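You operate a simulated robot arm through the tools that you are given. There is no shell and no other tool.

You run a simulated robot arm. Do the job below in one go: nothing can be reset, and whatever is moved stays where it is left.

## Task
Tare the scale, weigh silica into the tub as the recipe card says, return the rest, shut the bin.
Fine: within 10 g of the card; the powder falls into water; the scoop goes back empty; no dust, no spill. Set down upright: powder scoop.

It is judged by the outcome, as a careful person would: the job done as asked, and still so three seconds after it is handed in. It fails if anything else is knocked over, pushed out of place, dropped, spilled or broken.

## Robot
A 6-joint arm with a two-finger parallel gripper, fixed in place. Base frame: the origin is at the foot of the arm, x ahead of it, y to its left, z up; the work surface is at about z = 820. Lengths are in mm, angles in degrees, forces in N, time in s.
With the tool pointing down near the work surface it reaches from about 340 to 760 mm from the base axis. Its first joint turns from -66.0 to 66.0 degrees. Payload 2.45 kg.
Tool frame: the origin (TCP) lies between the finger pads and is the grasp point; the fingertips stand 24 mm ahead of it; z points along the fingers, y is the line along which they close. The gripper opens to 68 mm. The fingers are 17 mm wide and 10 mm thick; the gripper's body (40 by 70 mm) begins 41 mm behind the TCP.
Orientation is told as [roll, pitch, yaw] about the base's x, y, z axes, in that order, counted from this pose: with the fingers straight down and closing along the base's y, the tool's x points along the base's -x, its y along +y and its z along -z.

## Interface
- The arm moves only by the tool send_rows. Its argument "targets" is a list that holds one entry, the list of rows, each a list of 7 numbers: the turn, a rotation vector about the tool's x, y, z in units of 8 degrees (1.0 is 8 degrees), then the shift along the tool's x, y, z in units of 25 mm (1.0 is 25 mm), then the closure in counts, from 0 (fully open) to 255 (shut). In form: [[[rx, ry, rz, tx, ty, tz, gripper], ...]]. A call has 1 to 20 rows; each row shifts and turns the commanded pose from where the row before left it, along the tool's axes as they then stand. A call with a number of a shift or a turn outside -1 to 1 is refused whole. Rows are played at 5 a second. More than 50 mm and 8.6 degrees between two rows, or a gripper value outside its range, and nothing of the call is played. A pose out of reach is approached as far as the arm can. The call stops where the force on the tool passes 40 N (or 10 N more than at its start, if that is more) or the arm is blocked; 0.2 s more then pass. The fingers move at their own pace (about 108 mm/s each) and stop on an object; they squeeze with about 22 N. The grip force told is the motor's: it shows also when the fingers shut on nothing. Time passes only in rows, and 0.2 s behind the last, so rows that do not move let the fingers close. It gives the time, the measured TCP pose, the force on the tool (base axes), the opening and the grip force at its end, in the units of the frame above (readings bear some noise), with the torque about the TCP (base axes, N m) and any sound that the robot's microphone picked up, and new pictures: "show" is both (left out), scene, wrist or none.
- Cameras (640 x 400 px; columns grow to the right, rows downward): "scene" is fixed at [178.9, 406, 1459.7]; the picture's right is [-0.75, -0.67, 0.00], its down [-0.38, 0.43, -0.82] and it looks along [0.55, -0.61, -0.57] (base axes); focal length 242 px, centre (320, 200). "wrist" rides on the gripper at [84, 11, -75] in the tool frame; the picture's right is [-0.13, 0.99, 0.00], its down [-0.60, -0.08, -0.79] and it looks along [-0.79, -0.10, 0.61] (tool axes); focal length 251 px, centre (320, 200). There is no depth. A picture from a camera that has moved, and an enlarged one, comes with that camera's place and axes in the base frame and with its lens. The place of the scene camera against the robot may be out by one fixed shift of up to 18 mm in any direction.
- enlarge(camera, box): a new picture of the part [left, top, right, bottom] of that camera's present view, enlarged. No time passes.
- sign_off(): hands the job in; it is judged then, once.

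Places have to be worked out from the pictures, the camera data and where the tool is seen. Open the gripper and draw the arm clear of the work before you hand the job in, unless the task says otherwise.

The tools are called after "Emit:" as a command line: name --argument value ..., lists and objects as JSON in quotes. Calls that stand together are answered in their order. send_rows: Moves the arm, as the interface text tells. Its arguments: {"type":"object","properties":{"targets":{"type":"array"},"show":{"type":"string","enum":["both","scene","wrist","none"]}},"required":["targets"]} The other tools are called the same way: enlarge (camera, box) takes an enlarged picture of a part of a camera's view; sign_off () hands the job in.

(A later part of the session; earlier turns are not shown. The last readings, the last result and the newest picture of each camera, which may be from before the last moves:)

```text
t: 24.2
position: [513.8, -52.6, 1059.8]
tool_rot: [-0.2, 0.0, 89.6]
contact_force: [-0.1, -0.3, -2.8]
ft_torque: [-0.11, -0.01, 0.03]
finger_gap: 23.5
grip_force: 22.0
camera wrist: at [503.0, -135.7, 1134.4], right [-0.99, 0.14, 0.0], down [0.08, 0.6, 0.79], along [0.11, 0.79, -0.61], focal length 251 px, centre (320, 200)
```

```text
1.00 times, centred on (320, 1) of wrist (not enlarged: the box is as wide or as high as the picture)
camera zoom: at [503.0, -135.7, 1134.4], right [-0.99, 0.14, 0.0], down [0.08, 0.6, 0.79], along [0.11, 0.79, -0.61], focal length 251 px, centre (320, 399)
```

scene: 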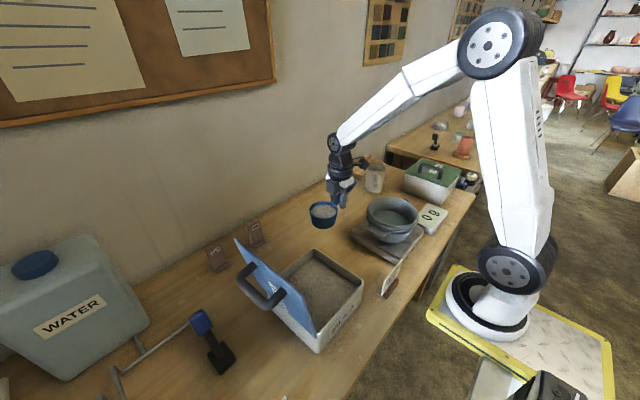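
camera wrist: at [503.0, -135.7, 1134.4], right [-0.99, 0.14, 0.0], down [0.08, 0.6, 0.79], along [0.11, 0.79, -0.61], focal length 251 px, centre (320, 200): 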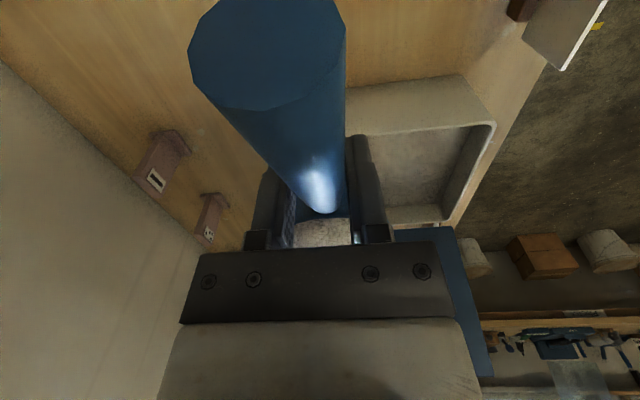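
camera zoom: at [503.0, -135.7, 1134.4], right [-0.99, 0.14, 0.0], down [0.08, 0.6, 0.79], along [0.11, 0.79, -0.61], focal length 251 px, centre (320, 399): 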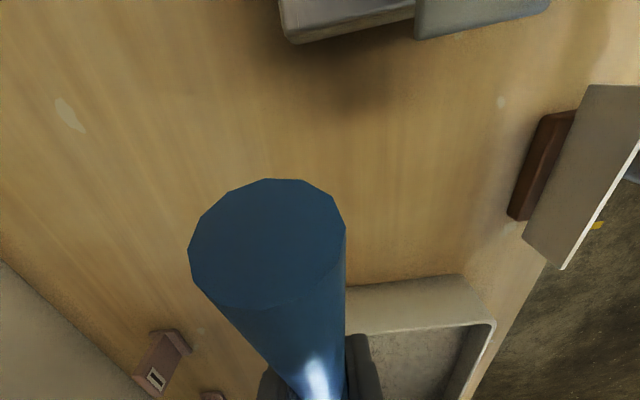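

The bowl now points to +y, opening up. I'll translate level at z≈1060 until the TCP is above the tub's centre (426, -248).

Emit:
send_rows --targets '[[[0, 0, 0, 0.3, 0.13, 0, 255], [0, 0, 0, 0.6, 0.27, 0, 255], [0, 0, 0, 0.8, 0.36, 0, 255], [0, 0, 0, 0.8, 0.36, 0, 255], [0, 0, 0, 0.8, 0.36, 0, 255], [0, 0, 0, 0.8, 0.36, 0, 255], [0, 0, 0, 0.8, 0.36, 0, 255], [0, 0, 0, 0.8, 0.36, 0, 255], [0, 0, 0, 0.8, 0.36, 0, 255], [0, 0, 0, 0.74, 0.33, 0, 255], [0, 0, 0, 0.4, 0.18, 0, 255], [0, 0, 0, 0.2, 0.09, 0, 255], [0, 0, 0, 0, 0, 0, 255]]]' --show "both"

Emit:
enlarge --camera "scene" --box '[340, 130, 460, 250]'

Emit:
enlarge --camera "wrist" --box '[0, 0, 640, 2]'

```text
t: 27.0
position: [423.6, -247.9, 1060.7]
tool_rot: [-0.1, 0.0, 89.6]
contact_force: [0.7, -0.2, -1.9]
ft_torque: [-0.14, 0.0, -0.01]
finger_gap: 23.6
grip_force: 22.3
camera wrist: at [413.2, -331.6, 1135.9], right [-0.99, 0.14, 0.0], down [0.08, 0.6, 0.79], along [0.11, 0.79, -0.61], focal length 251 px, centre (320, 200)
```

scene: 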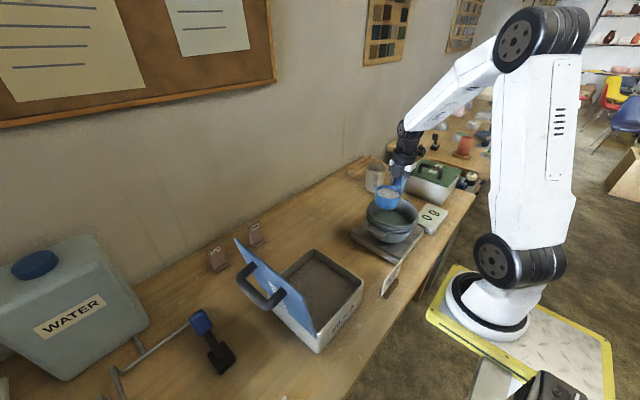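
wrist: 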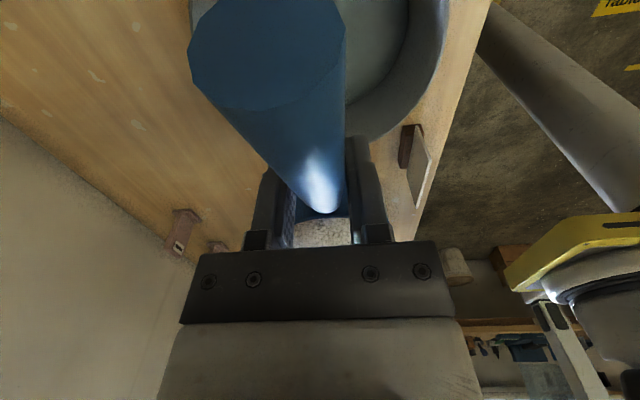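

```text
3.33 times, centred on (400, 190) of scene
camera zoom: at [178.9, 406.0, 1459.7], right [-0.75, -0.67, 0.0], down [-0.38, 0.43, -0.82], along [0.55, -0.61, -0.57], focal length 806 px, centre (53, 233)
```

zoom: 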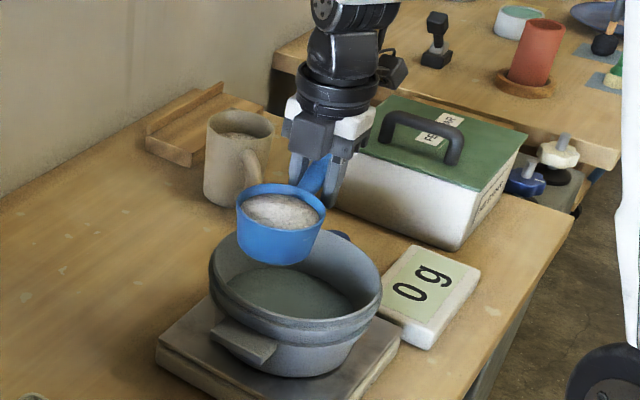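

```text
1.00 times, centred on (320, 1) of wrist (not enlarged: the box is as wide or as high as the picture)
camera zoom: at [413.2, -331.6, 1135.9], right [-0.99, 0.14, 0.0], down [0.08, 0.6, 0.79], along [0.11, 0.79, -0.61], focal length 251 px, centre (320, 399)
```

zoom: 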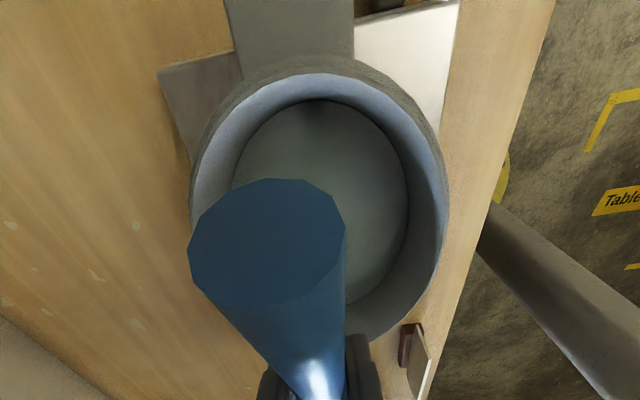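

The display (0 g) is visible in the scene view, and the tub centre checks out near (427, -243), rim z≈938. The bowl lip is about 100 mm from the TCP, so I back the TCP off to y≈-323, which puts the lip above the middle of the water, then begin a slight 16° tilt.

Emit:
send_rows --targets '[[[0, 0, 0, 0.4, 0, 0, 255], [0, 0, 0, 0.8, 0, 0, 255], [0, 0, 0, 0.8, 0, 0, 255], [0, 0, 0, 0.7, 0, 0, 255], [0, 0, 0, 0.3, 0, 0, 255], [0, 0, 0, 0, 0, 0, 255], [0, 0.5, 0, 0, 0, 0, 255], [0, 0.5, 0, 0, 0, 0, 255], [0, 0.5, 0, 0, 0, 0, 255], [0, 0.5, 0, 0, 0, 0, 255], [0, 0, 0, 0, 0, 0, 255]]]' --show "scene"

Emit:
enlarge --camera "scene" --box '[340, 130, 460, 250]'

```text
t: 29.4
position: [423.7, -323.2, 1060.6]
tool_rot: [-0.1, 16.1, 89.6]
contact_force: [-0.1, -0.2, -2.7]
ft_torque: [-0.08, 0.01, -0.05]
finger_gap: 23.4
grip_force: 22.3
```

scene: 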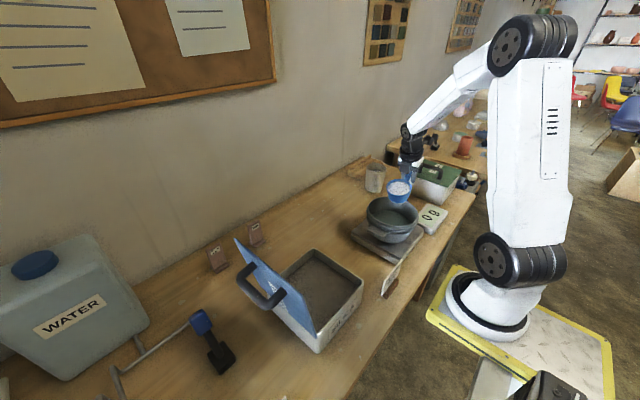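

```text
3.33 times, centred on (400, 190) of scene
camera zoom: at [178.9, 406.0, 1459.7], right [-0.75, -0.67, 0.0], down [-0.38, 0.43, -0.82], along [0.55, -0.61, -0.57], focal length 806 px, centre (53, 233)
```

zoom: 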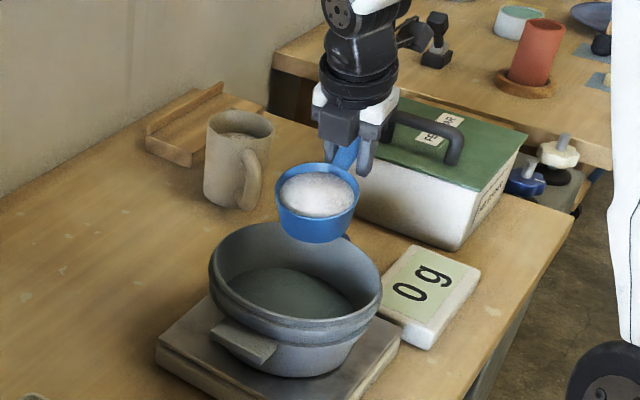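

No powder has moved at 16°, and the lip is over the tub. I'll lower straight down 75 mm so the bowl sits at the tub mouth.

Emit:
send_rows --targets '[[[0, 0, 0, -0.12, 0, 0.42, 255], [0, 0, 0, -0.2, 0, 0.7, 255], [0, 0, 0, -0.2, 0, 0.7, 255], [0, 0, 0, -0.2, 0, 0.7, 255], [0, 0, 0, -0.11, 0, 0.36, 255], [0, 0, 0, 0, 0, 0, 255]]]' --show "scene"

Emit:
enlarge --camera "scene" --box '[340, 150, 460, 250]'

Emit:
enlarge --camera "wrist" --box '[0, 0, 640, 2]'

```text
t: 30.8
position: [424.9, -323.7, 986.0]
tool_rot: [-0.1, 16.1, 89.5]
contact_force: [0.3, -0.4, -2.6]
ft_torque: [-0.13, 0.0, -0.02]
finger_gap: 23.4
grip_force: 21.3
```

scene: 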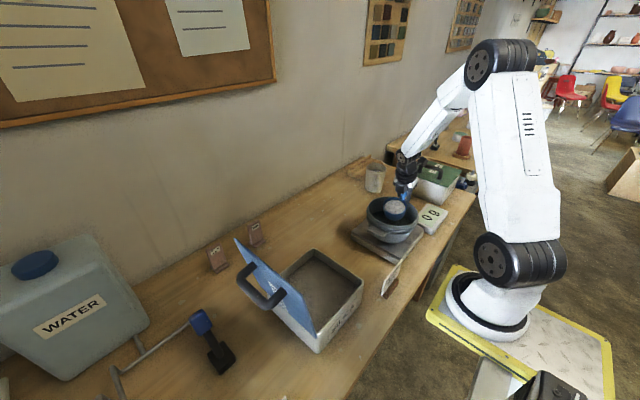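

```text
4.00 times, centred on (400, 200) of scene
camera zoom: at [178.9, 406.0, 1459.7], right [-0.75, -0.67, 0.0], down [-0.38, 0.43, -0.82], along [0.55, -0.61, -0.57], focal length 968 px, centre (0, 200)
```

zoom: 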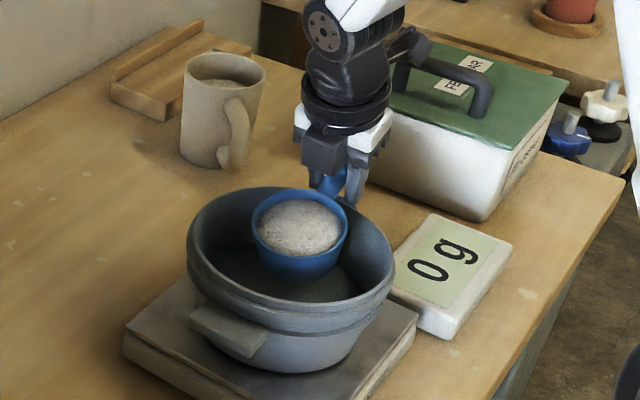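

```text
1.00 times, centred on (320, 1) of wrist (not enlarged: the box is as wide or as high as the picture)
camera zoom: at [413.4, -382.2, 1079.9], right [-0.99, 0.13, -0.04], down [0.08, 0.8, 0.6], along [0.11, 0.59, -0.8], focal length 251 px, centre (320, 399)
```

zoom: 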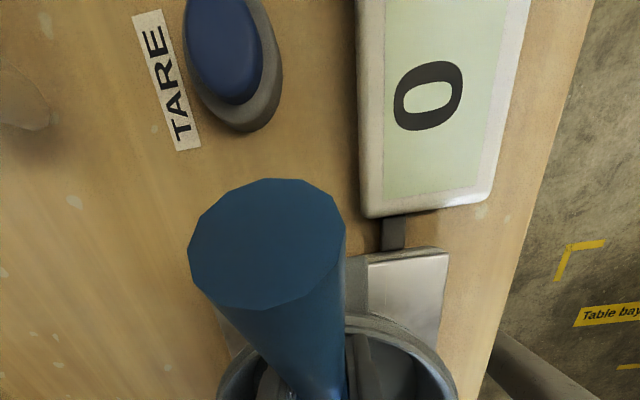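

The bowl is positioned over the water and the display still shows 0 g. I'll tilt in 4° steps about the lip to about 28°, then pause to read.

Emit:
send_rows --targets '[[[0, 0.5, 0, -0.07, 0, -0.16, 255], [0, 0, 0, 0, 0, 0, 255], [0, 0.5, 0, -0.08, 0, -0.16, 255], [0, 0, 0, 0, 0, 0, 255], [0, 0.5, 0, -0.08, 0, -0.16, 255], [0, 0, 0, 0, 0, 0, 255], [0, 0, 0, 0, 0, 0, 255]]]' --show "none"

Emit:
enlarge --camera "scene" --box '[340, 150, 460, 250]'

```text
t: 32.4
position: [424.7, -312.3, 995.1]
tool_rot: [-0.1, 28.0, 89.4]
contact_force: [-0.4, 0.2, -2.3]
ft_torque: [-0.07, -0.01, 0.01]
finger_gap: 23.5
grip_force: 22.1
```

```text
4.00 times, centred on (400, 200) of scene
camera zoom: at [178.9, 406.0, 1459.7], right [-0.75, -0.67, 0.0], down [-0.38, 0.43, -0.82], along [0.55, -0.61, -0.57], focal length 968 px, centre (0, 200)
```

zoom: 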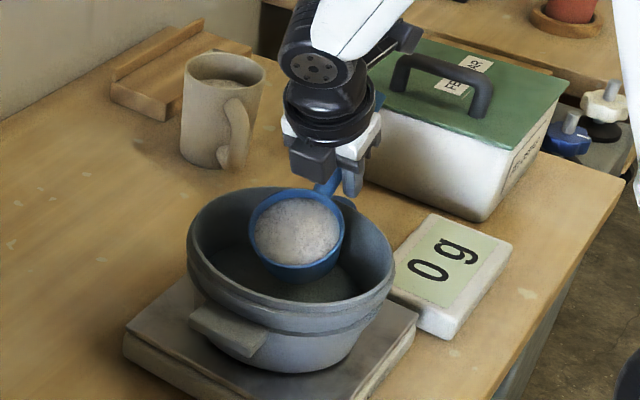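

At 28° still 0 g. I'll proceed in 2° steps with pauses.

Emit:
send_rows --targets '[[[0, 0.25, 0, -0.045, 0, -0.09, 255], [0, 0, 0, 0, 0, 0, 255], [0, 0, 0, 0, 0, 0, 255], [0, 0.25, 0, -0.045, 0, -0.09, 255], [0, 0, 0, 0, 0, 0, 255], [0, 0, 0, 0, 0, 0, 255]]]' --show "none"

Emit:
enlarge --camera "scene" --box '[340, 150, 460, 250]'

```text
t: 33.8
position: [424.7, -309.7, 997.4]
tool_rot: [-0.1, 32.0, 89.6]
contact_force: [-0.1, -0.3, -2.1]
ft_torque: [-0.04, 0.03, -0.02]
finger_gap: 23.3
grip_force: 21.7
```

```text
4.00 times, centred on (400, 200) of scene
camera zoom: at [178.9, 406.0, 1459.7], right [-0.75, -0.67, 0.0], down [-0.38, 0.43, -0.82], along [0.55, -0.61, -0.57], focal length 968 px, centre (0, 200)
```

zoom: 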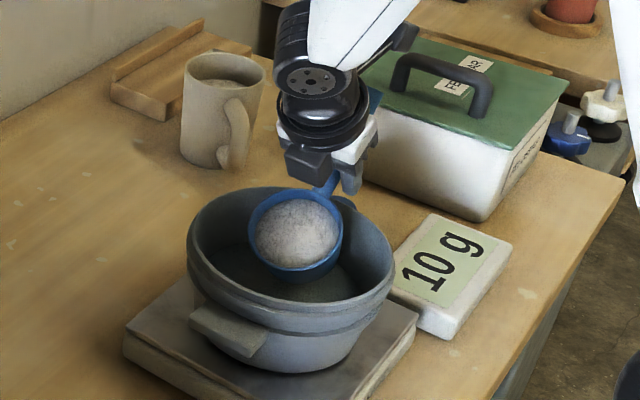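

Flow has begun: 10 g at 32°. I'll hold still briefly to see whether it continues or settles.

Emit:
send_rows --targets '[[[0, 0, 0, 0, 0, 0, 255], [0, 0, 0, 0, 0, 0, 255]]]' --show "none"

Emit:
enlarge --camera "scene" --box '[380, 180, 460, 240]'

```text
t: 34.4
position: [424.0, -309.4, 997.0]
tool_rot: [-0.1, 32.1, 89.5]
contact_force: [-0.9, 0.6, -2.2]
ft_torque: [-0.07, 0.0, -0.05]
finger_gap: 23.6
grip_force: 21.8
```

```text
6.67 times, centred on (420, 210) of scene
camera zoom: at [178.9, 406.0, 1459.7], right [-0.75, -0.67, 0.0], down [-0.38, 0.43, -0.82], along [0.55, -0.61, -0.57], focal length 1613 px, centre (-347, 133)
```

zoom: 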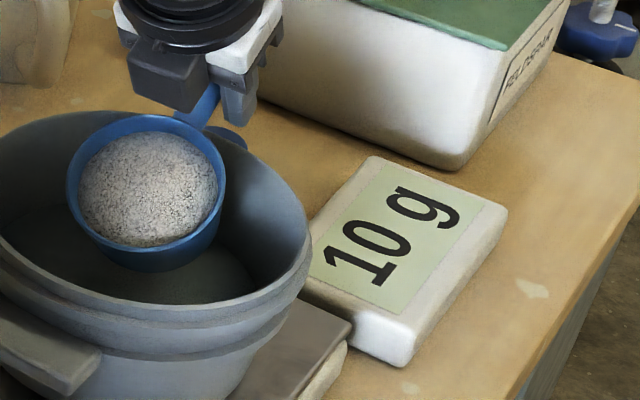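

It settles at 10 g, so the flow depends on the tilt. I'll continue 2° at a time.

Emit:
send_rows --targets '[[[0, 0.25, 0, -0.045, 0, -0.09, 255], [0, 0, 0, 0, 0, 0, 255], [0, 0, 0, 0, 0, 0, 255], [0, 0, 0, 0, 0, 0, 255]]]' --show "none"

Emit:
enlarge --camera "scene" --box '[380, 180, 460, 240]'

```text
t: 35.4
position: [423.9, -307.6, 998.3]
tool_rot: [-0.1, 34.0, 89.5]
contact_force: [-0.1, 0.0, -2.7]
ft_torque: [-0.07, -0.02, 0.02]
finger_gap: 23.4
grip_force: 22.2
```

```text
6.67 times, centred on (420, 210) of scene
camera zoom: at [178.9, 406.0, 1459.7], right [-0.75, -0.67, 0.0], down [-0.38, 0.43, -0.82], along [0.55, -0.61, -0.57], focal length 1613 px, centre (-347, 133)
```

zoom: 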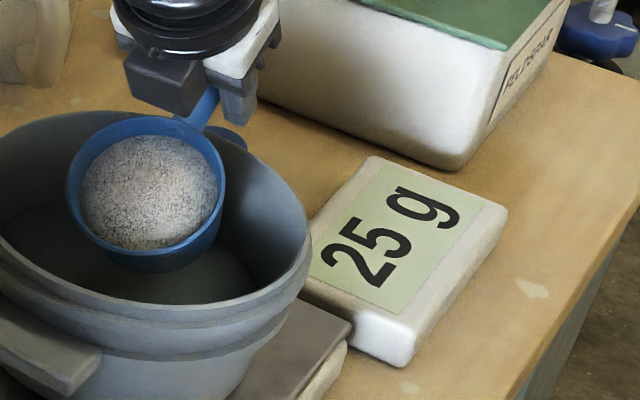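

25 g at 34° (about 7 g per degree). Another 4° in two steps.

Emit:
send_rows --targets '[[[0, 0.25, 0, -0.045, 0, -0.09, 255], [0, 0, 0, 0, 0, 0, 255], [0, 0, 0, 0, 0, 0, 255], [0, 0.25, 0, -0.045, 0, -0.09, 255], [0, 0, 0, 0, 0, 0, 255], [0, 0, 0, 0, 0, 0, 255], [0, 0, 0, 0, 0, 0, 255]]]' --show "none"

Emit:
enlarge --camera "scene" --box '[380, 180, 460, 240]'

```text
t: 37.0
position: [424.8, -303.0, 1000.5]
tool_rot: [-0.1, 38.0, 89.6]
contact_force: [-1.3, 0.0, -1.7]
ft_torque: [-0.03, -0.01, 0.02]
finger_gap: 23.4
grip_force: 21.8
```

```text
6.67 times, centred on (420, 210) of scene
camera zoom: at [178.9, 406.0, 1459.7], right [-0.75, -0.67, 0.0], down [-0.38, 0.43, -0.82], along [0.55, -0.61, -0.57], focal length 1613 px, centre (-347, 133)
```

zoom: 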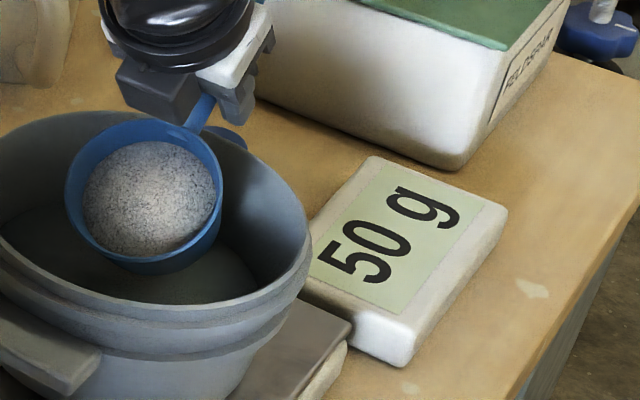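

50 g at 38°. Two more 2° steps, then one more, then read.

Emit:
send_rows --targets '[[[0, 0.25, 0, -0.045, 0, -0.1, 255], [0, 0, 0, 0, 0, 0, 255], [0, 0, 0, 0, 0, 0, 255], [0, 0.25, 0, -0.045, 0, -0.1, 255], [0, 0, 0, 0, 0, 0, 255], [0, 0, 0, 0, 0, 0, 255], [0, 0.25, 0, -0.045, 0, -0.1, 255], [0, 0, 0, 0, 0, 0, 255], [0, 0, 0, 0, 0, 0, 255], [0, 0, 0, 0, 0, 0, 255]]]' --show "none"

Emit:
enlarge --camera "scene" --box '[380, 180, 460, 240]'

```text
t: 39.2
position: [424.8, -295.6, 1004.0]
tool_rot: [-0.1, 44.0, 89.6]
contact_force: [-0.6, 0.2, -2.5]
ft_torque: [-0.01, 0.0, -0.01]
finger_gap: 23.3
grip_force: 21.6
```

```text
6.67 times, centred on (420, 210) of scene
camera zoom: at [178.9, 406.0, 1459.7], right [-0.75, -0.67, 0.0], down [-0.38, 0.43, -0.82], along [0.55, -0.61, -0.57], focal length 1613 px, centre (-347, 133)
```

zoom: 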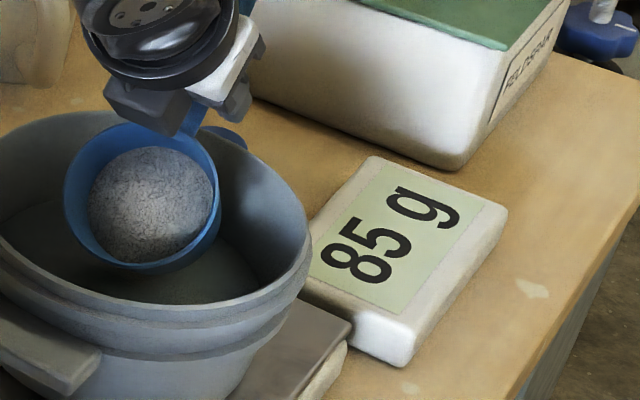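

85 g at 44°. I need about 45 g more (roughly 7–8°); I'll add 4° and re-read.

Emit:
send_rows --targets '[[[0, 0.25, 0, -0.04, 0, -0.11, 255], [0, 0, 0, 0, 0, 0, 255], [0, 0, 0, 0, 0, 0, 255], [0, 0.25, 0, -0.04, 0, -0.11, 255], [0, 0, 0, 0, 0, 0, 255], [0, 0, 0, 0, 0, 0, 255], [0, 0, 0, 0, 0, 0, 255]]]' --show "none"

Emit:
enlarge --camera "scene" --box '[380, 180, 460, 240]'

```text
t: 40.8
position: [423.9, -289.6, 1007.0]
tool_rot: [-0.1, 48.0, 89.6]
contact_force: [-0.4, -0.9, -1.6]
ft_torque: [0.01, 0.02, 0.0]
finger_gap: 23.1
grip_force: 22.1
```

```text
6.67 times, centred on (420, 210) of scene
camera zoom: at [178.9, 406.0, 1459.7], right [-0.75, -0.67, 0.0], down [-0.38, 0.43, -0.82], along [0.55, -0.61, -0.57], focal length 1613 px, centre (-347, 133)
```

zoom: 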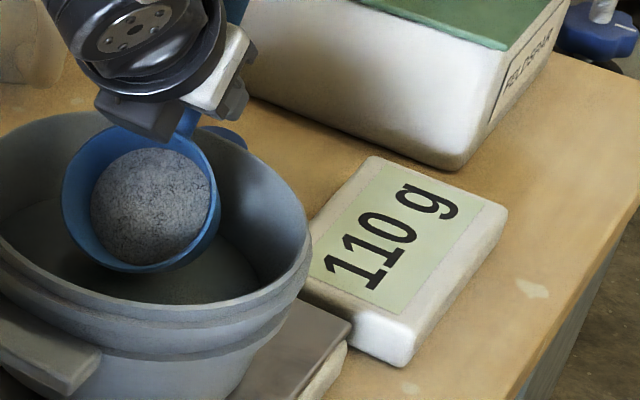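

110 g at 48°. I'll add 2° and check.

Emit:
send_rows --targets '[[[0, 0.25, 0, -0.04, 0, -0.11, 255], [0, 0, 0, 0, 0, 0, 255], [0, 0, 0, 0, 0, 0, 255], [0, 0, 0, 0, 0, 0, 255]]]' --show "none"

Emit:
enlarge --camera "scene" --box '[380, 180, 460, 240]'

```text
t: 41.8
position: [426.0, -287.2, 1008.3]
tool_rot: [-0.1, 49.9, 89.4]
contact_force: [-1.1, 0.2, -1.5]
ft_torque: [0.01, 0.02, 0.01]
finger_gap: 23.5
grip_force: 21.8
```

```text
6.67 times, centred on (420, 210) of scene
camera zoom: at [178.9, 406.0, 1459.7], right [-0.75, -0.67, 0.0], down [-0.38, 0.43, -0.82], along [0.55, -0.61, -0.57], focal length 1613 px, centre (-347, 133)
```

zoom: 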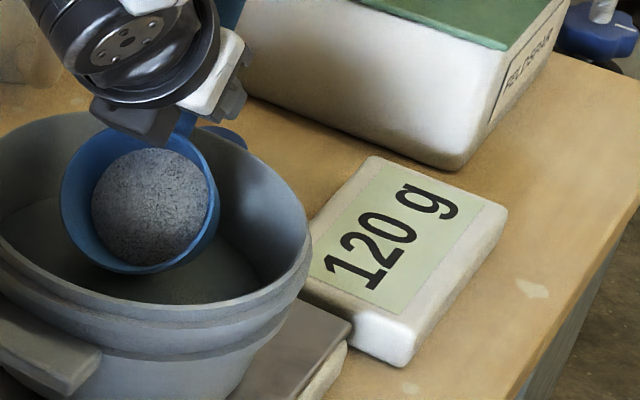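

120 g at 50°. A final 1.5° should bring it to about 130 g.

Emit:
send_rows --targets '[[[0, 0.19, 0, -0.03, 0, -0.09, 255], [0, 0, 0, 0, 0, 0, 255], [0, 0, 0, 0, 0, 0, 255], [0, 0, 0, 0, 0, 0, 255]]]' --show "none"

Emit:
enlarge --camera "scene" --box '[380, 180, 460, 240]'

```text
t: 42.8
position: [424.4, -285.0, 1008.4]
tool_rot: [-0.1, 51.5, 89.5]
contact_force: [0.6, -0.1, -1.1]
ft_torque: [-0.02, 0.01, 0.0]
finger_gap: 23.2
grip_force: 22.0
```

```text
6.67 times, centred on (420, 210) of scene
camera zoom: at [178.9, 406.0, 1459.7], right [-0.75, -0.67, 0.0], down [-0.38, 0.43, -0.82], along [0.55, -0.61, -0.57], focal length 1613 px, centre (-347, 133)
```

zoom: 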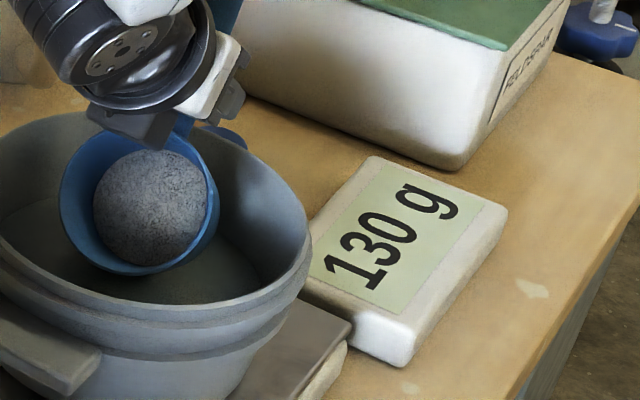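

The display reads 130 g. I'll tilt the bowl back along the same path, then raise it out of the tub.

Emit:
send_rows --targets '[[[0, -0.3, 0, 0.04, 0, 0.1, 255], [0, -0.5, 0, 0.08, 0, 0.2, 255], [0, -0.5, 0, 0.08, 0, 0.18, 255], [0, -0.5, 0, 0.08, 0, 0.18, 255], [0, -0.5, 0, 0.08, 0, 0.18, 255], [0, -0.5, 0, 0.08, 0, 0.16, 255], [0, -0.5, 0, 0.08, 0, 0.16, 255], [0, -0.5, 0, 0.08, 0, 0.1, 255], [0, -0.4, 0, 0.08, 0, 0.05, 255], [0, 0, 0, 0, 0, 0, 255]]]' --show "none"

Emit:
enlarge --camera "scene" --box '[340, 150, 460, 250]'

```text
t: 45.0
position: [423.8, -319.6, 994.2]
tool_rot: [-0.1, 17.8, 89.5]
contact_force: [-0.4, 0.9, -1.7]
ft_torque: [-0.04, 0.01, 0.0]
finger_gap: 23.1
grip_force: 21.3
```

```text
4.00 times, centred on (400, 200) of scene
camera zoom: at [178.9, 406.0, 1459.7], right [-0.75, -0.67, 0.0], down [-0.38, 0.43, -0.82], along [0.55, -0.61, -0.57], focal length 968 px, centre (0, 200)
```

zoom: 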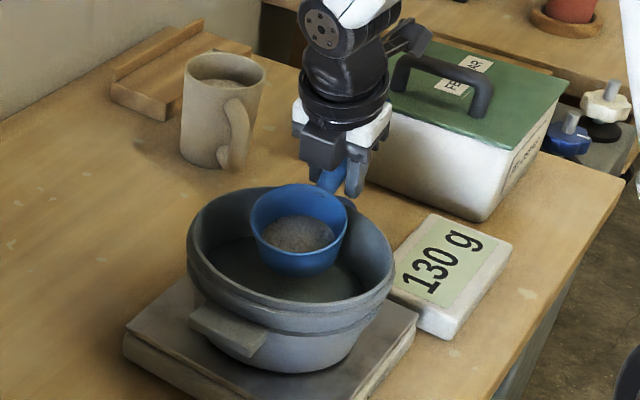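

130 g holds. I'll rise out of the tub, level the bowl, and then move to where the wrist camera can see the bin.

Emit:
send_rows --targets '[[[0, 0, 0, 0.12, 0, -0.38, 255], [0, 0, 0, 0.21, 0, -0.67, 255], [0, 0, 0, 0.21, 0, -0.67, 255], [0, 0, 0, 0.21, 0, -0.67, 255], [0, 0, 0, 0.21, 0, -0.67, 255], [0, -0.5, 0, 0, 0, 0, 255], [0, -0.5, 0, 0, 0, 0, 255], [0, -0.5, 0, 0, 0, 0, 255], [0, -0.5, 0, 0, 0, 0, 255], [0, -0.22, 0, 0, 0, 0, 255], [0, 0, 0, -0.4, 0, -0.2, 255], [0, 0, 0, -0.8, 0, -0.4, 255], [0, 0, 0, -0.8, 0, -0.4, 255], [0, 0, 0, -0.8, 0, -0.2, 255], [0, 0, 0, -0.8, 0, 0, 255], [0, 0, 0, -0.4, 0, 0, 255], [0, 0, 0, 0, 0, 0, 255]]]' --show "both"

Emit:
enlarge --camera "wrist" --box '[0, 0, 640, 2]'

Emit:
enlarge --camera "wrist" --box '[638, 0, 640, 400]'

Emit:
enlarge --camera "scene" --box '[210, 190, 390, 360]'

```text
t: 48.6
position: [425.4, -217.5, 1102.9]
tool_rot: [-0.1, 0.2, 89.6]
contact_force: [0.5, 0.6, -0.8]
ft_torque: [-0.06, 0.0, -0.03]
finger_gap: 23.2
grip_force: 22.0
camera wrist: at [414.9, -300.9, 1178.5], right [-0.99, 0.14, 0.0], down [0.08, 0.61, 0.79], along [0.11, 0.78, -0.61], focal length 251 px, centre (320, 200)
```

scene: 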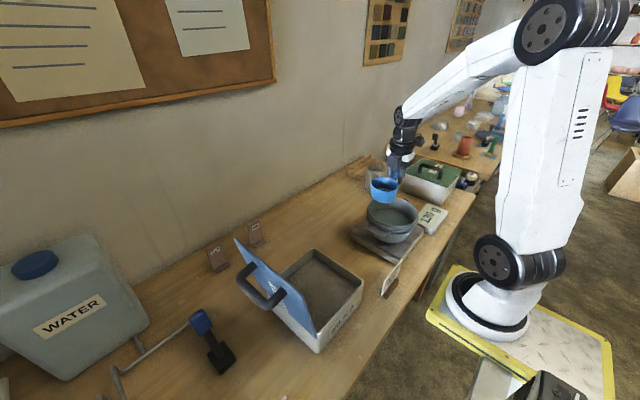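
wrist: 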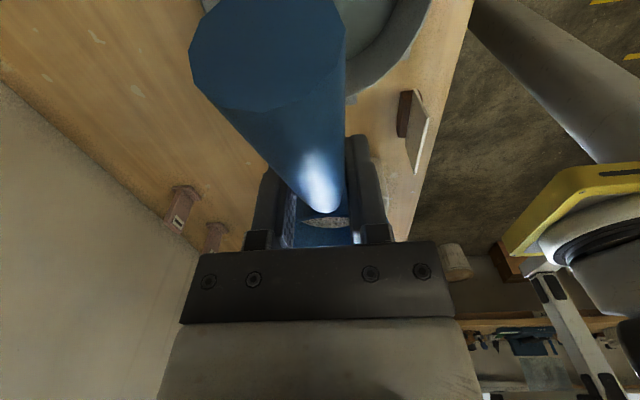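

```text
1.00 times, centred on (320, 1) of wrist (not enlarged: the box is as wide or as high as the picture)
camera zoom: at [414.9, -300.9, 1178.5], right [-0.99, 0.14, 0.0], down [0.08, 0.61, 0.79], along [0.11, 0.78, -0.61], focal length 251 px, centre (320, 399)
```

zoom: 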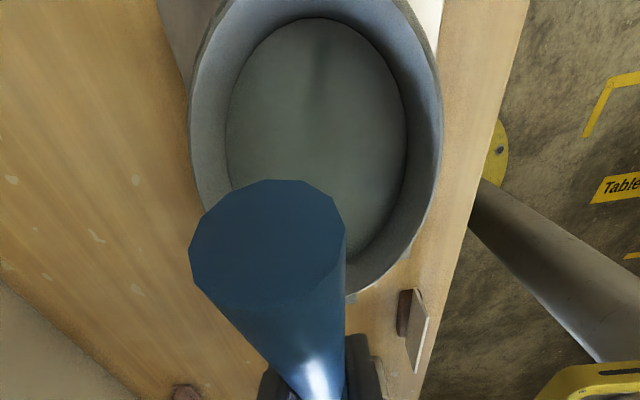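

```text
1.00 times, centred on (639, 200) of wrist (not enlarged: the box is as wide or as high as the picture)
camera zoom: at [414.9, -300.9, 1178.5], right [-0.99, 0.14, 0.0], down [0.08, 0.61, 0.79], along [0.11, 0.78, -0.61], focal length 251 px, centre (1, 200)
```

zoom: 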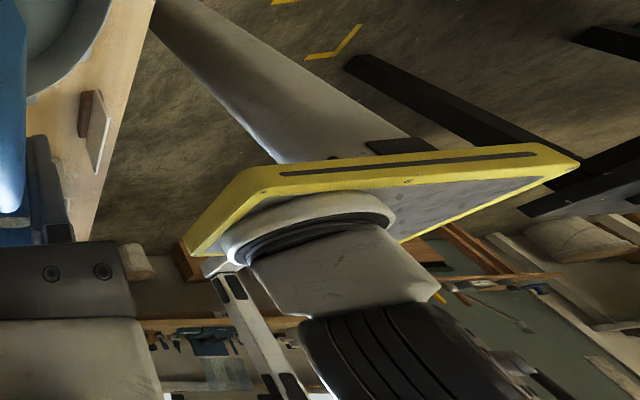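

```text
2.35 times, centred on (300, 275) of scene
camera zoom: at [178.9, 406.0, 1459.7], right [-0.75, -0.67, 0.0], down [-0.38, 0.43, -0.82], along [0.55, -0.61, -0.57], focal length 569 px, centre (367, 24)
```

zoom: 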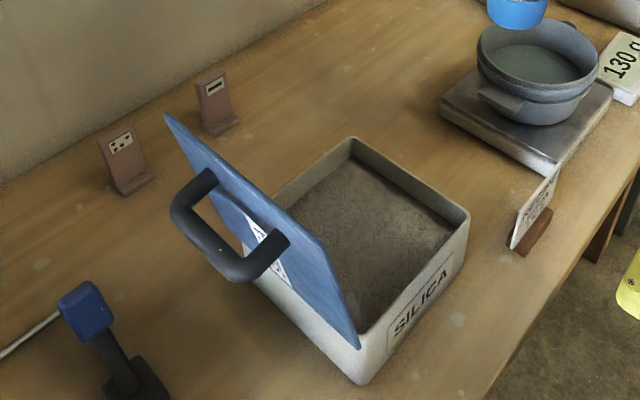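

About a third of the powder remains, and the bin's rim is at z≈910, spanning x≈350–533, y≈42–236, with the lid standing on the +y side up to z≈1115. To pour into the bin with the gripper away from the lid, I turn the scoop back so the bowl points to -y.

Emit:
send_rows --targets '[[[0, 0, 0.4, 0, 0, 0, 255], [0, 0, 0.8, 0, 0, 0, 255], [0, 0, 1, 0, 0, 0, 255], [0, 0, 1, 0, 0, 0, 255], [0, 0, 1, 0, 0, 0, 255], [0, 0, 1, 0, 0, 0, 255], [0, 0, 1, 0, 0, 0, 255], [0, 0, 1, 0, 0, 0, 255], [0, 0, 1, 0, 0, 0, 255], [0, 0, 1, 0, 0, 0, 255], [0, 0, 1, 0, 0, 0, 255], [0, 0, 1, 0, 0, 0, 255], [0, 0, 1, 0, 0, 0, 255], [0, 0, 1, 0, 0, 0, 255], [0, 0, 0.6, 0, 0, 0, 255], [0, 0, 0.3, 0, 0, 0, 255], [0, 0, 0, 0, 0, 0, 255]]]' --show "both"

Emit:
enlarge --camera "scene" --box '[340, 130, 460, 250]'

```text
t: 52.2
position: [425.3, -218.0, 1104.6]
tool_rot: [-0.1, -0.3, -23.3]
contact_force: [0.2, -0.4, -1.9]
ft_torque: [0.04, 0.05, -0.01]
finger_gap: 23.0
grip_force: 22.2
camera wrist: at [352.8, -173.4, 1178.7], right [0.51, 0.86, 0.0], down [0.52, -0.31, 0.79], along [0.68, -0.41, -0.61], focal length 251 px, centre (320, 200)
```

scene: 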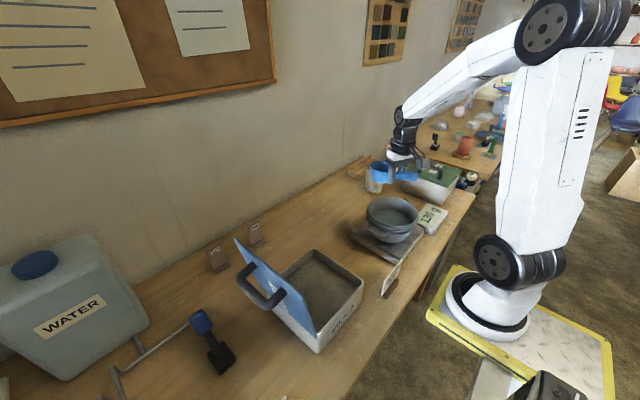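
wrist: 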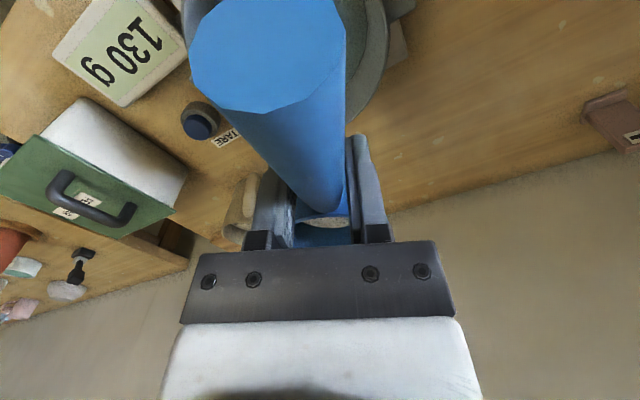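

```text
3.33 times, centred on (400, 190) of scene
camera zoom: at [178.9, 406.0, 1459.7], right [-0.75, -0.67, 0.0], down [-0.38, 0.43, -0.82], along [0.55, -0.61, -0.57], focal length 806 px, centre (53, 233)
```

zoom: 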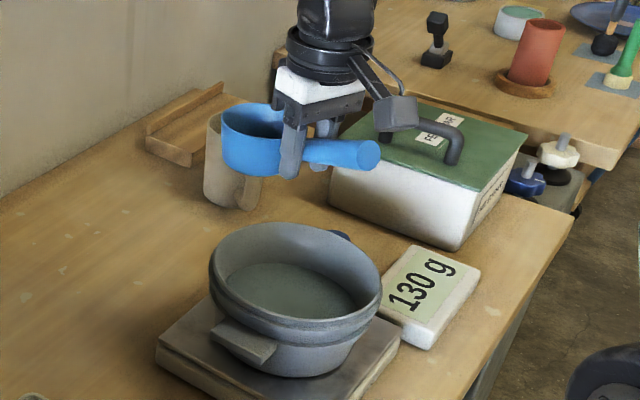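

The display still reads 130 g. I'll finish the turn to yaw -90° and raise the scoop to z≈1200.

Emit:
send_rows --targets '[[[0, 0, 0.4, 0, 0, -0.2, 255], [0, 0, 0.9, 0, 0, -0.4, 255], [0, 0, 1, 0, 0, -0.5, 255], [0, 0, 1, 0, 0, -0.5, 255], [0, 0, 1, 0, 0, -0.5, 255], [0, 0, 1, 0, 0, -0.5, 255], [0, 0, 1, 0, 0, -0.5, 255], [0, 0, 1, 0, 0, -0.4, 255], [0, 0, 0.7, 0, 0, -0.3, 255], [0, 0, 0.33, 0, 0, -0.1, 255], [0, 0, 0, 0, 0, 0, 255]]]' --show "both"

```text
t: 54.6
position: [424.8, -218.3, 1202.2]
tool_rot: [0.1, -0.1, -90.0]
contact_force: [-0.4, -0.8, -1.2]
ft_torque: [0.07, -0.02, 0.0]
finger_gap: 23.0
grip_force: 22.1
camera wrist: at [436.0, -132.6, 1276.8], right [0.99, -0.13, 0.0], down [-0.08, -0.6, 0.79], along [-0.1, -0.79, -0.61], focal length 251 px, centre (320, 200)
```

scene: 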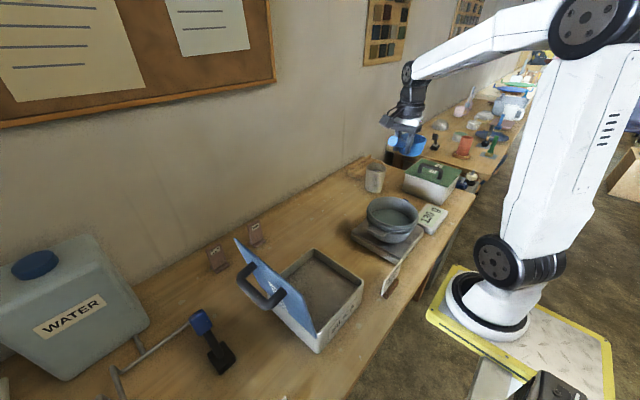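
wrist: 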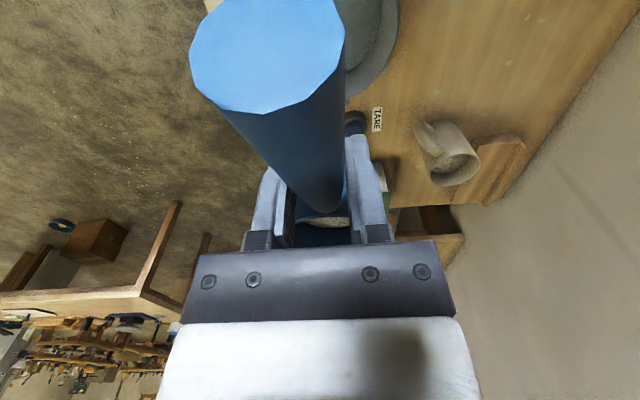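

Now I'll carry the scoop level toward the bin side, to y≈60, still high.

Emit:
send_rows --targets '[[[0, 0, 0, 0.4, 0.03, 0, 255], [0, 0, 0, 0.8, 0.05, 0, 255], [0, 0, 0, 1, 0.06, 0, 255], [0, 0, 0, 1, 0.06, 0, 255], [0, 0, 0, 1, 0.06, 0, 255], [0, 0, 0, 1, 0.06, 0, 255], [0, 0, 0, 1, 0.06, 0, 255], [0, 0, 0, 1, 0.06, 0, 255], [0, 0, 0, 1, 0.06, 0, 255], [0, 0, 0, 1, 0.06, 0, 255], [0, 0, 0, 1, 0.06, 0, 255], [0, 0, 0, 0.6, 0.04, 0, 255], [0, 0, 0, 0.3, 0.02, 0, 255], [0, 0, 0, 0, 0, 0, 255]]]' --show "scene"

Emit:
enlarge --camera "wrist" --box '[0, 0, 640, 2]'

Emit:
enlarge --camera "scene" --box '[200, 80, 400, 360]'

```text
t: 57.6
position: [441.5, 59.9, 1200.0]
tool_rot: [0.1, -0.2, -89.8]
contact_force: [-0.1, 0.0, -1.4]
ft_torque: [0.08, -0.02, 0.0]
finger_gap: 23.2
grip_force: 22.3
```

scene: 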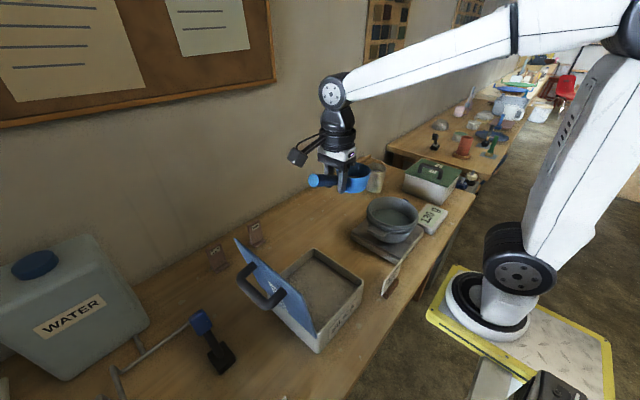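

```text
1.00 times, centred on (320, 1) of wrist (not enlarged: the box is as wide or as high as the picture)
camera zoom: at [452.8, 145.1, 1275.6], right [0.99, -0.13, 0.0], down [-0.08, -0.6, 0.79], along [-0.1, -0.79, -0.61], focal length 251 px, centre (320, 399)
```

zoom: 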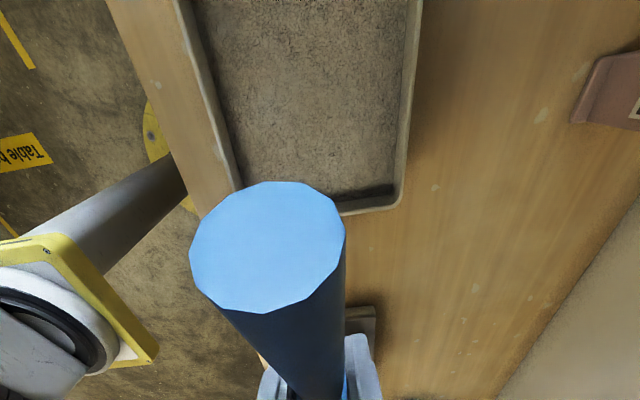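

```text
1.43 times, centred on (300, 220) of scene
camera zoom: at [178.9, 406.1, 1459.7], right [-0.75, -0.67, 0.0], down [-0.38, 0.43, -0.82], along [0.55, -0.61, -0.57], focal length 346 px, centre (349, 171)
```

zoom: 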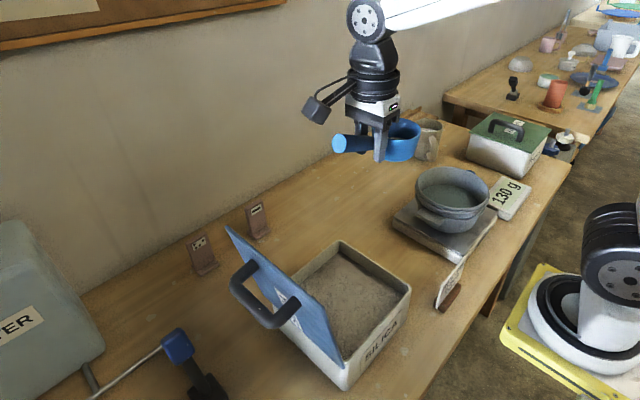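

The bin's position is confirmed (x 346–538, centre 442, -y rim at y≈40, z≈910). I move on to y≈165 (above the lid's top), and tilt to about 42°, below where the remaining powder would flow.

Emit:
send_rows --targets '[[[0, 0, 0, 0.4, 0, 0, 255], [0, 0, 0, 0.8, 0, 0, 255], [0, 0, 0, 1, 0, 0, 255], [0, 0, 0, 1, 0, 0, 255], [0, 0, 0, 0.7, 0, 0, 255], [0, 0, 0, 0.3, 0, 0, 255], [0, 0, 0, 0, 0, 0, 255], [0, 0.5, 0, 0, 0, 0, 255], [0, 0.5, 0, 0, 0, 0, 255], [0, 0.5, 0, 0, 0, 0, 255], [0, 0.5, 0, 0, 0, 0, 255], [0, 0.5, 0, 0, 0, 0, 255], [0, 0.5, 0, 0, 0, 0, 255], [0, 0.5, 0, 0, 0, 0, 255], [0, 0.5, 0, 0, 0, 0, 255], [0, 0.5, 0, 0, 0, 0, 255], [0, 0.5, 0, 0, 0, 0, 255], [0, 0.25, 0, 0, 0, 0, 255], [0, 0, 0, 0, 0, 0, 255]]]' --show "scene"

Emit:
enlarge --camera "wrist" --box '[0, 0, 640, 2]'

Emit:
enlarge --camera "scene" --box '[200, 60, 400, 360]'

```text
t: 61.6
position: [441.1, 164.9, 1199.9]
tool_rot: [0.2, 41.9, -89.8]
contact_force: [0.1, 0.2, -1.2]
ft_torque: [0.05, 0.03, 0.01]
finger_gap: 23.0
grip_force: 22.0
```

scene: 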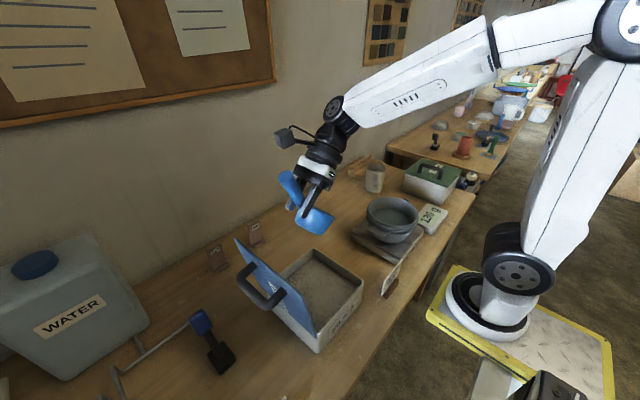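

```text
1.00 times, centred on (320, 1) of wrist (not enlarged: the box is as wide or as high as the picture)
camera zoom: at [452.5, 178.0, 1312.1], right [0.99, -0.09, -0.08], down [-0.08, -0.98, 0.19], along [-0.1, -0.18, -0.98], focal length 251 px, centre (320, 399)
```

zoom: 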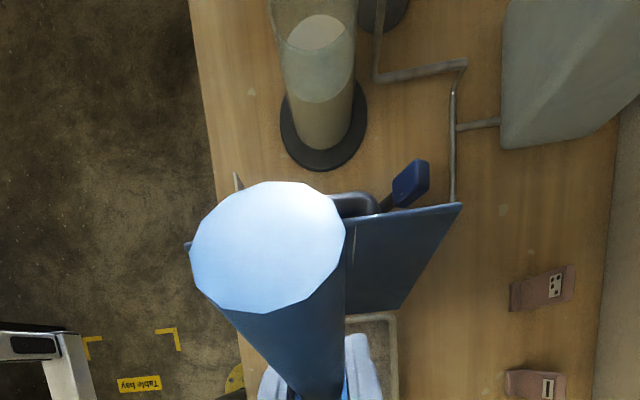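

```text
1.33 times, centred on (300, 210) of scene
camera zoom: at [178.9, 406.0, 1459.7], right [-0.75, -0.67, 0.0], down [-0.38, 0.43, -0.82], along [0.55, -0.61, -0.57], focal length 323 px, centre (347, 187)
```

zoom: 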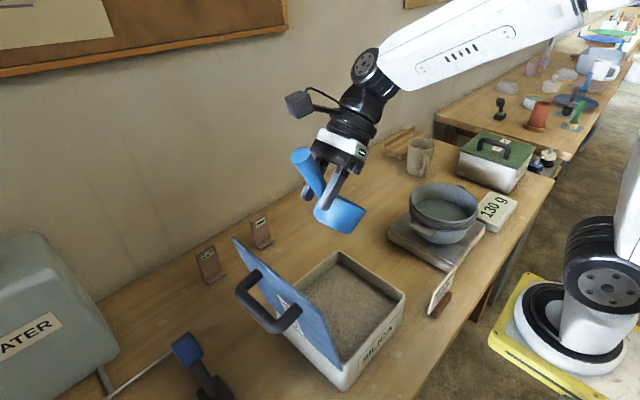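

The wrist view shows the lid's top edge at (344–540, 267, 1115), well clear of the camera and handle. I'll lower vertically to bring the bowl just inside the bin.

Emit:
send_rows --targets '[[[0, 0, 0, -0.3, 0, 0.34, 255], [0, 0, 0, -0.6, 0, 0.67, 255], [0, 0, 0, -0.64, 0, 0.71, 255], [0, 0, 0, -0.64, 0, 0.71, 255], [0, 0, 0, -0.64, 0, 0.71, 255], [0, 0, 0, -0.64, 0, 0.71, 255], [0, 0, 0, -0.64, 0, 0.71, 255], [0, 0, 0, -0.5, 0, 0.55, 255], [0, 0, 0, -0.25, 0, 0.28, 255], [0, 0, 0, 0, 0, 0, 255]]]' --show "scene"

Emit:
enlarge --camera "scene" --box '[230, 140, 390, 360]'

Emit:
enlarge --camera "wrist" --box '[0, 0, 640, 2]'

```text
t: 63.8
position: [440.3, 163.3, 1017.3]
tool_rot: [0.2, 41.8, -89.8]
contact_force: [-0.1, 0.3, -2.0]
ft_torque: [-0.01, 0.0, 0.0]
finger_gap: 23.2
grip_force: 21.4
```

scene: 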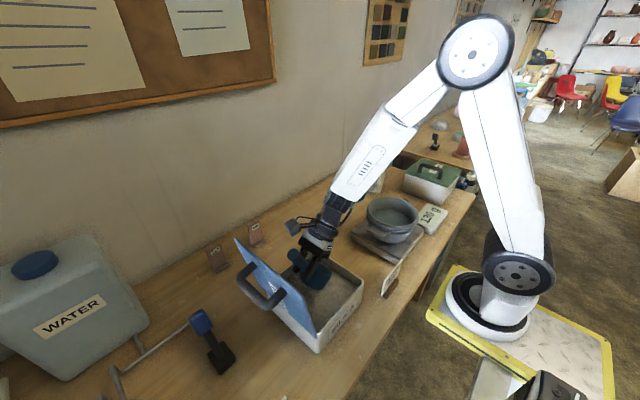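

```text
1.82 times, centred on (310, 250) of scene
camera zoom: at [178.9, 406.1, 1459.7], right [-0.75, -0.67, 0.0], down [-0.38, 0.43, -0.82], along [0.55, -0.61, -0.57], focal length 440 px, centre (338, 109)
```

zoom: 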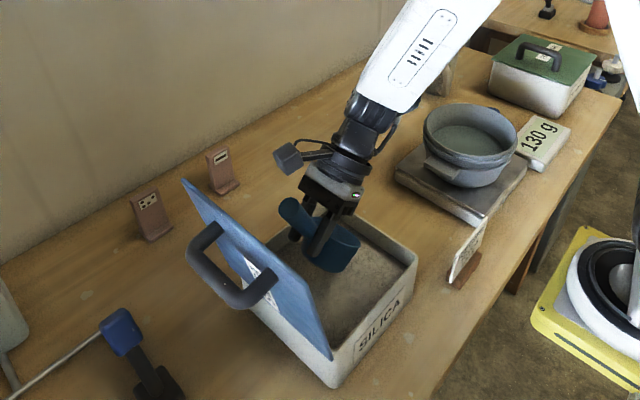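

```text
1.00 times, centred on (320, 1) of wrist (not enlarged: the box is as wide or as high as the picture)
camera zoom: at [451.6, 178.0, 1128.5], right [0.99, -0.09, -0.08], down [-0.08, -0.98, 0.19], along [-0.1, -0.18, -0.98], focal length 251 px, centre (320, 399)
```

zoom: 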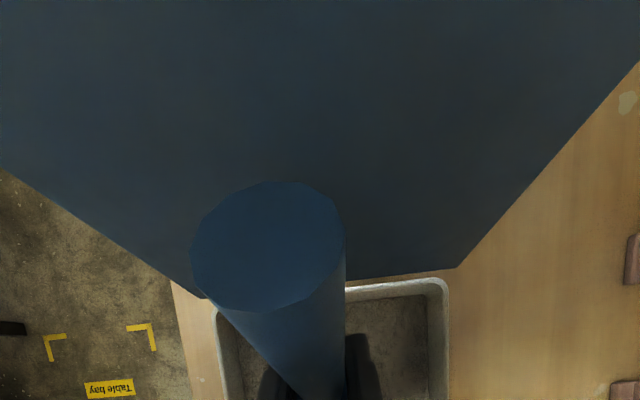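

The bowl is above the bin mouth with no contact. I'll lower about 28 mm more, then start tilting about the lip to 58°.

Emit:
send_rows --targets '[[[0, 0, 0, -0.35, 0, 0.4, 255], [0, 0, 0, -0.35, 0, 0.4, 255], [0, 0, 0, 0, 0, 0, 255], [0, 0.5, 0, -0.032, 0, -0.28, 255], [0, 0.5, 0, -0.05, 0, -0.26, 255], [0, 0, 0, 0, 0, 0, 255], [0, 0.5, 0, -0.05, 0, -0.26, 255], [0, 0, 0, 0, 0, 0, 255], [0, 0.5, 0, -0.05, 0, -0.26, 255], [0, 0, 0, 0, 0, 0, 255], [0, 0, 0, 0, 0, 0, 255]]]' --show "scene"

Emit:
enlarge --camera "scene" --box '[250, 200, 370, 340]'

```text
t: 66.2
position: [441.2, 143.5, 1006.7]
tool_rot: [0.2, 57.8, -89.7]
contact_force: [0.6, 0.6, -0.4]
ft_torque: [0.0, -0.01, -0.03]
finger_gap: 23.0
grip_force: 22.2
```

scene: 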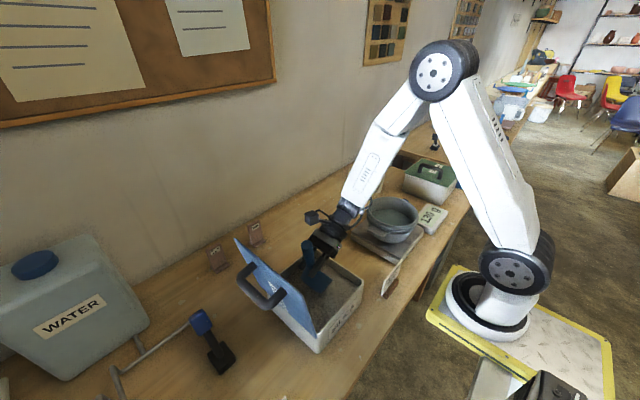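

```text
2.86 times, centred on (310, 270) of scene
camera zoom: at [178.9, 406.0, 1459.7], right [-0.75, -0.67, 0.0], down [-0.38, 0.43, -0.82], along [0.55, -0.61, -0.57], focal length 691 px, centre (349, 0)
```

zoom: 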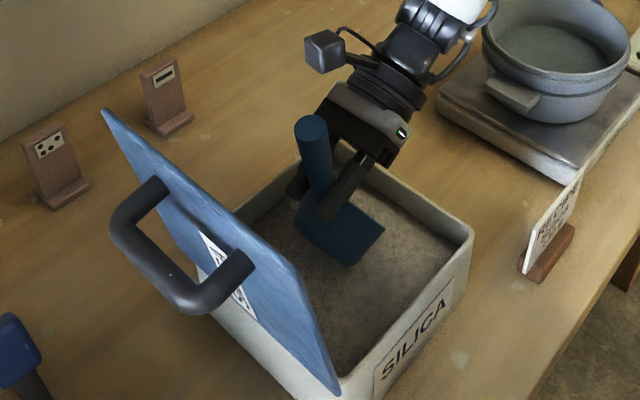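

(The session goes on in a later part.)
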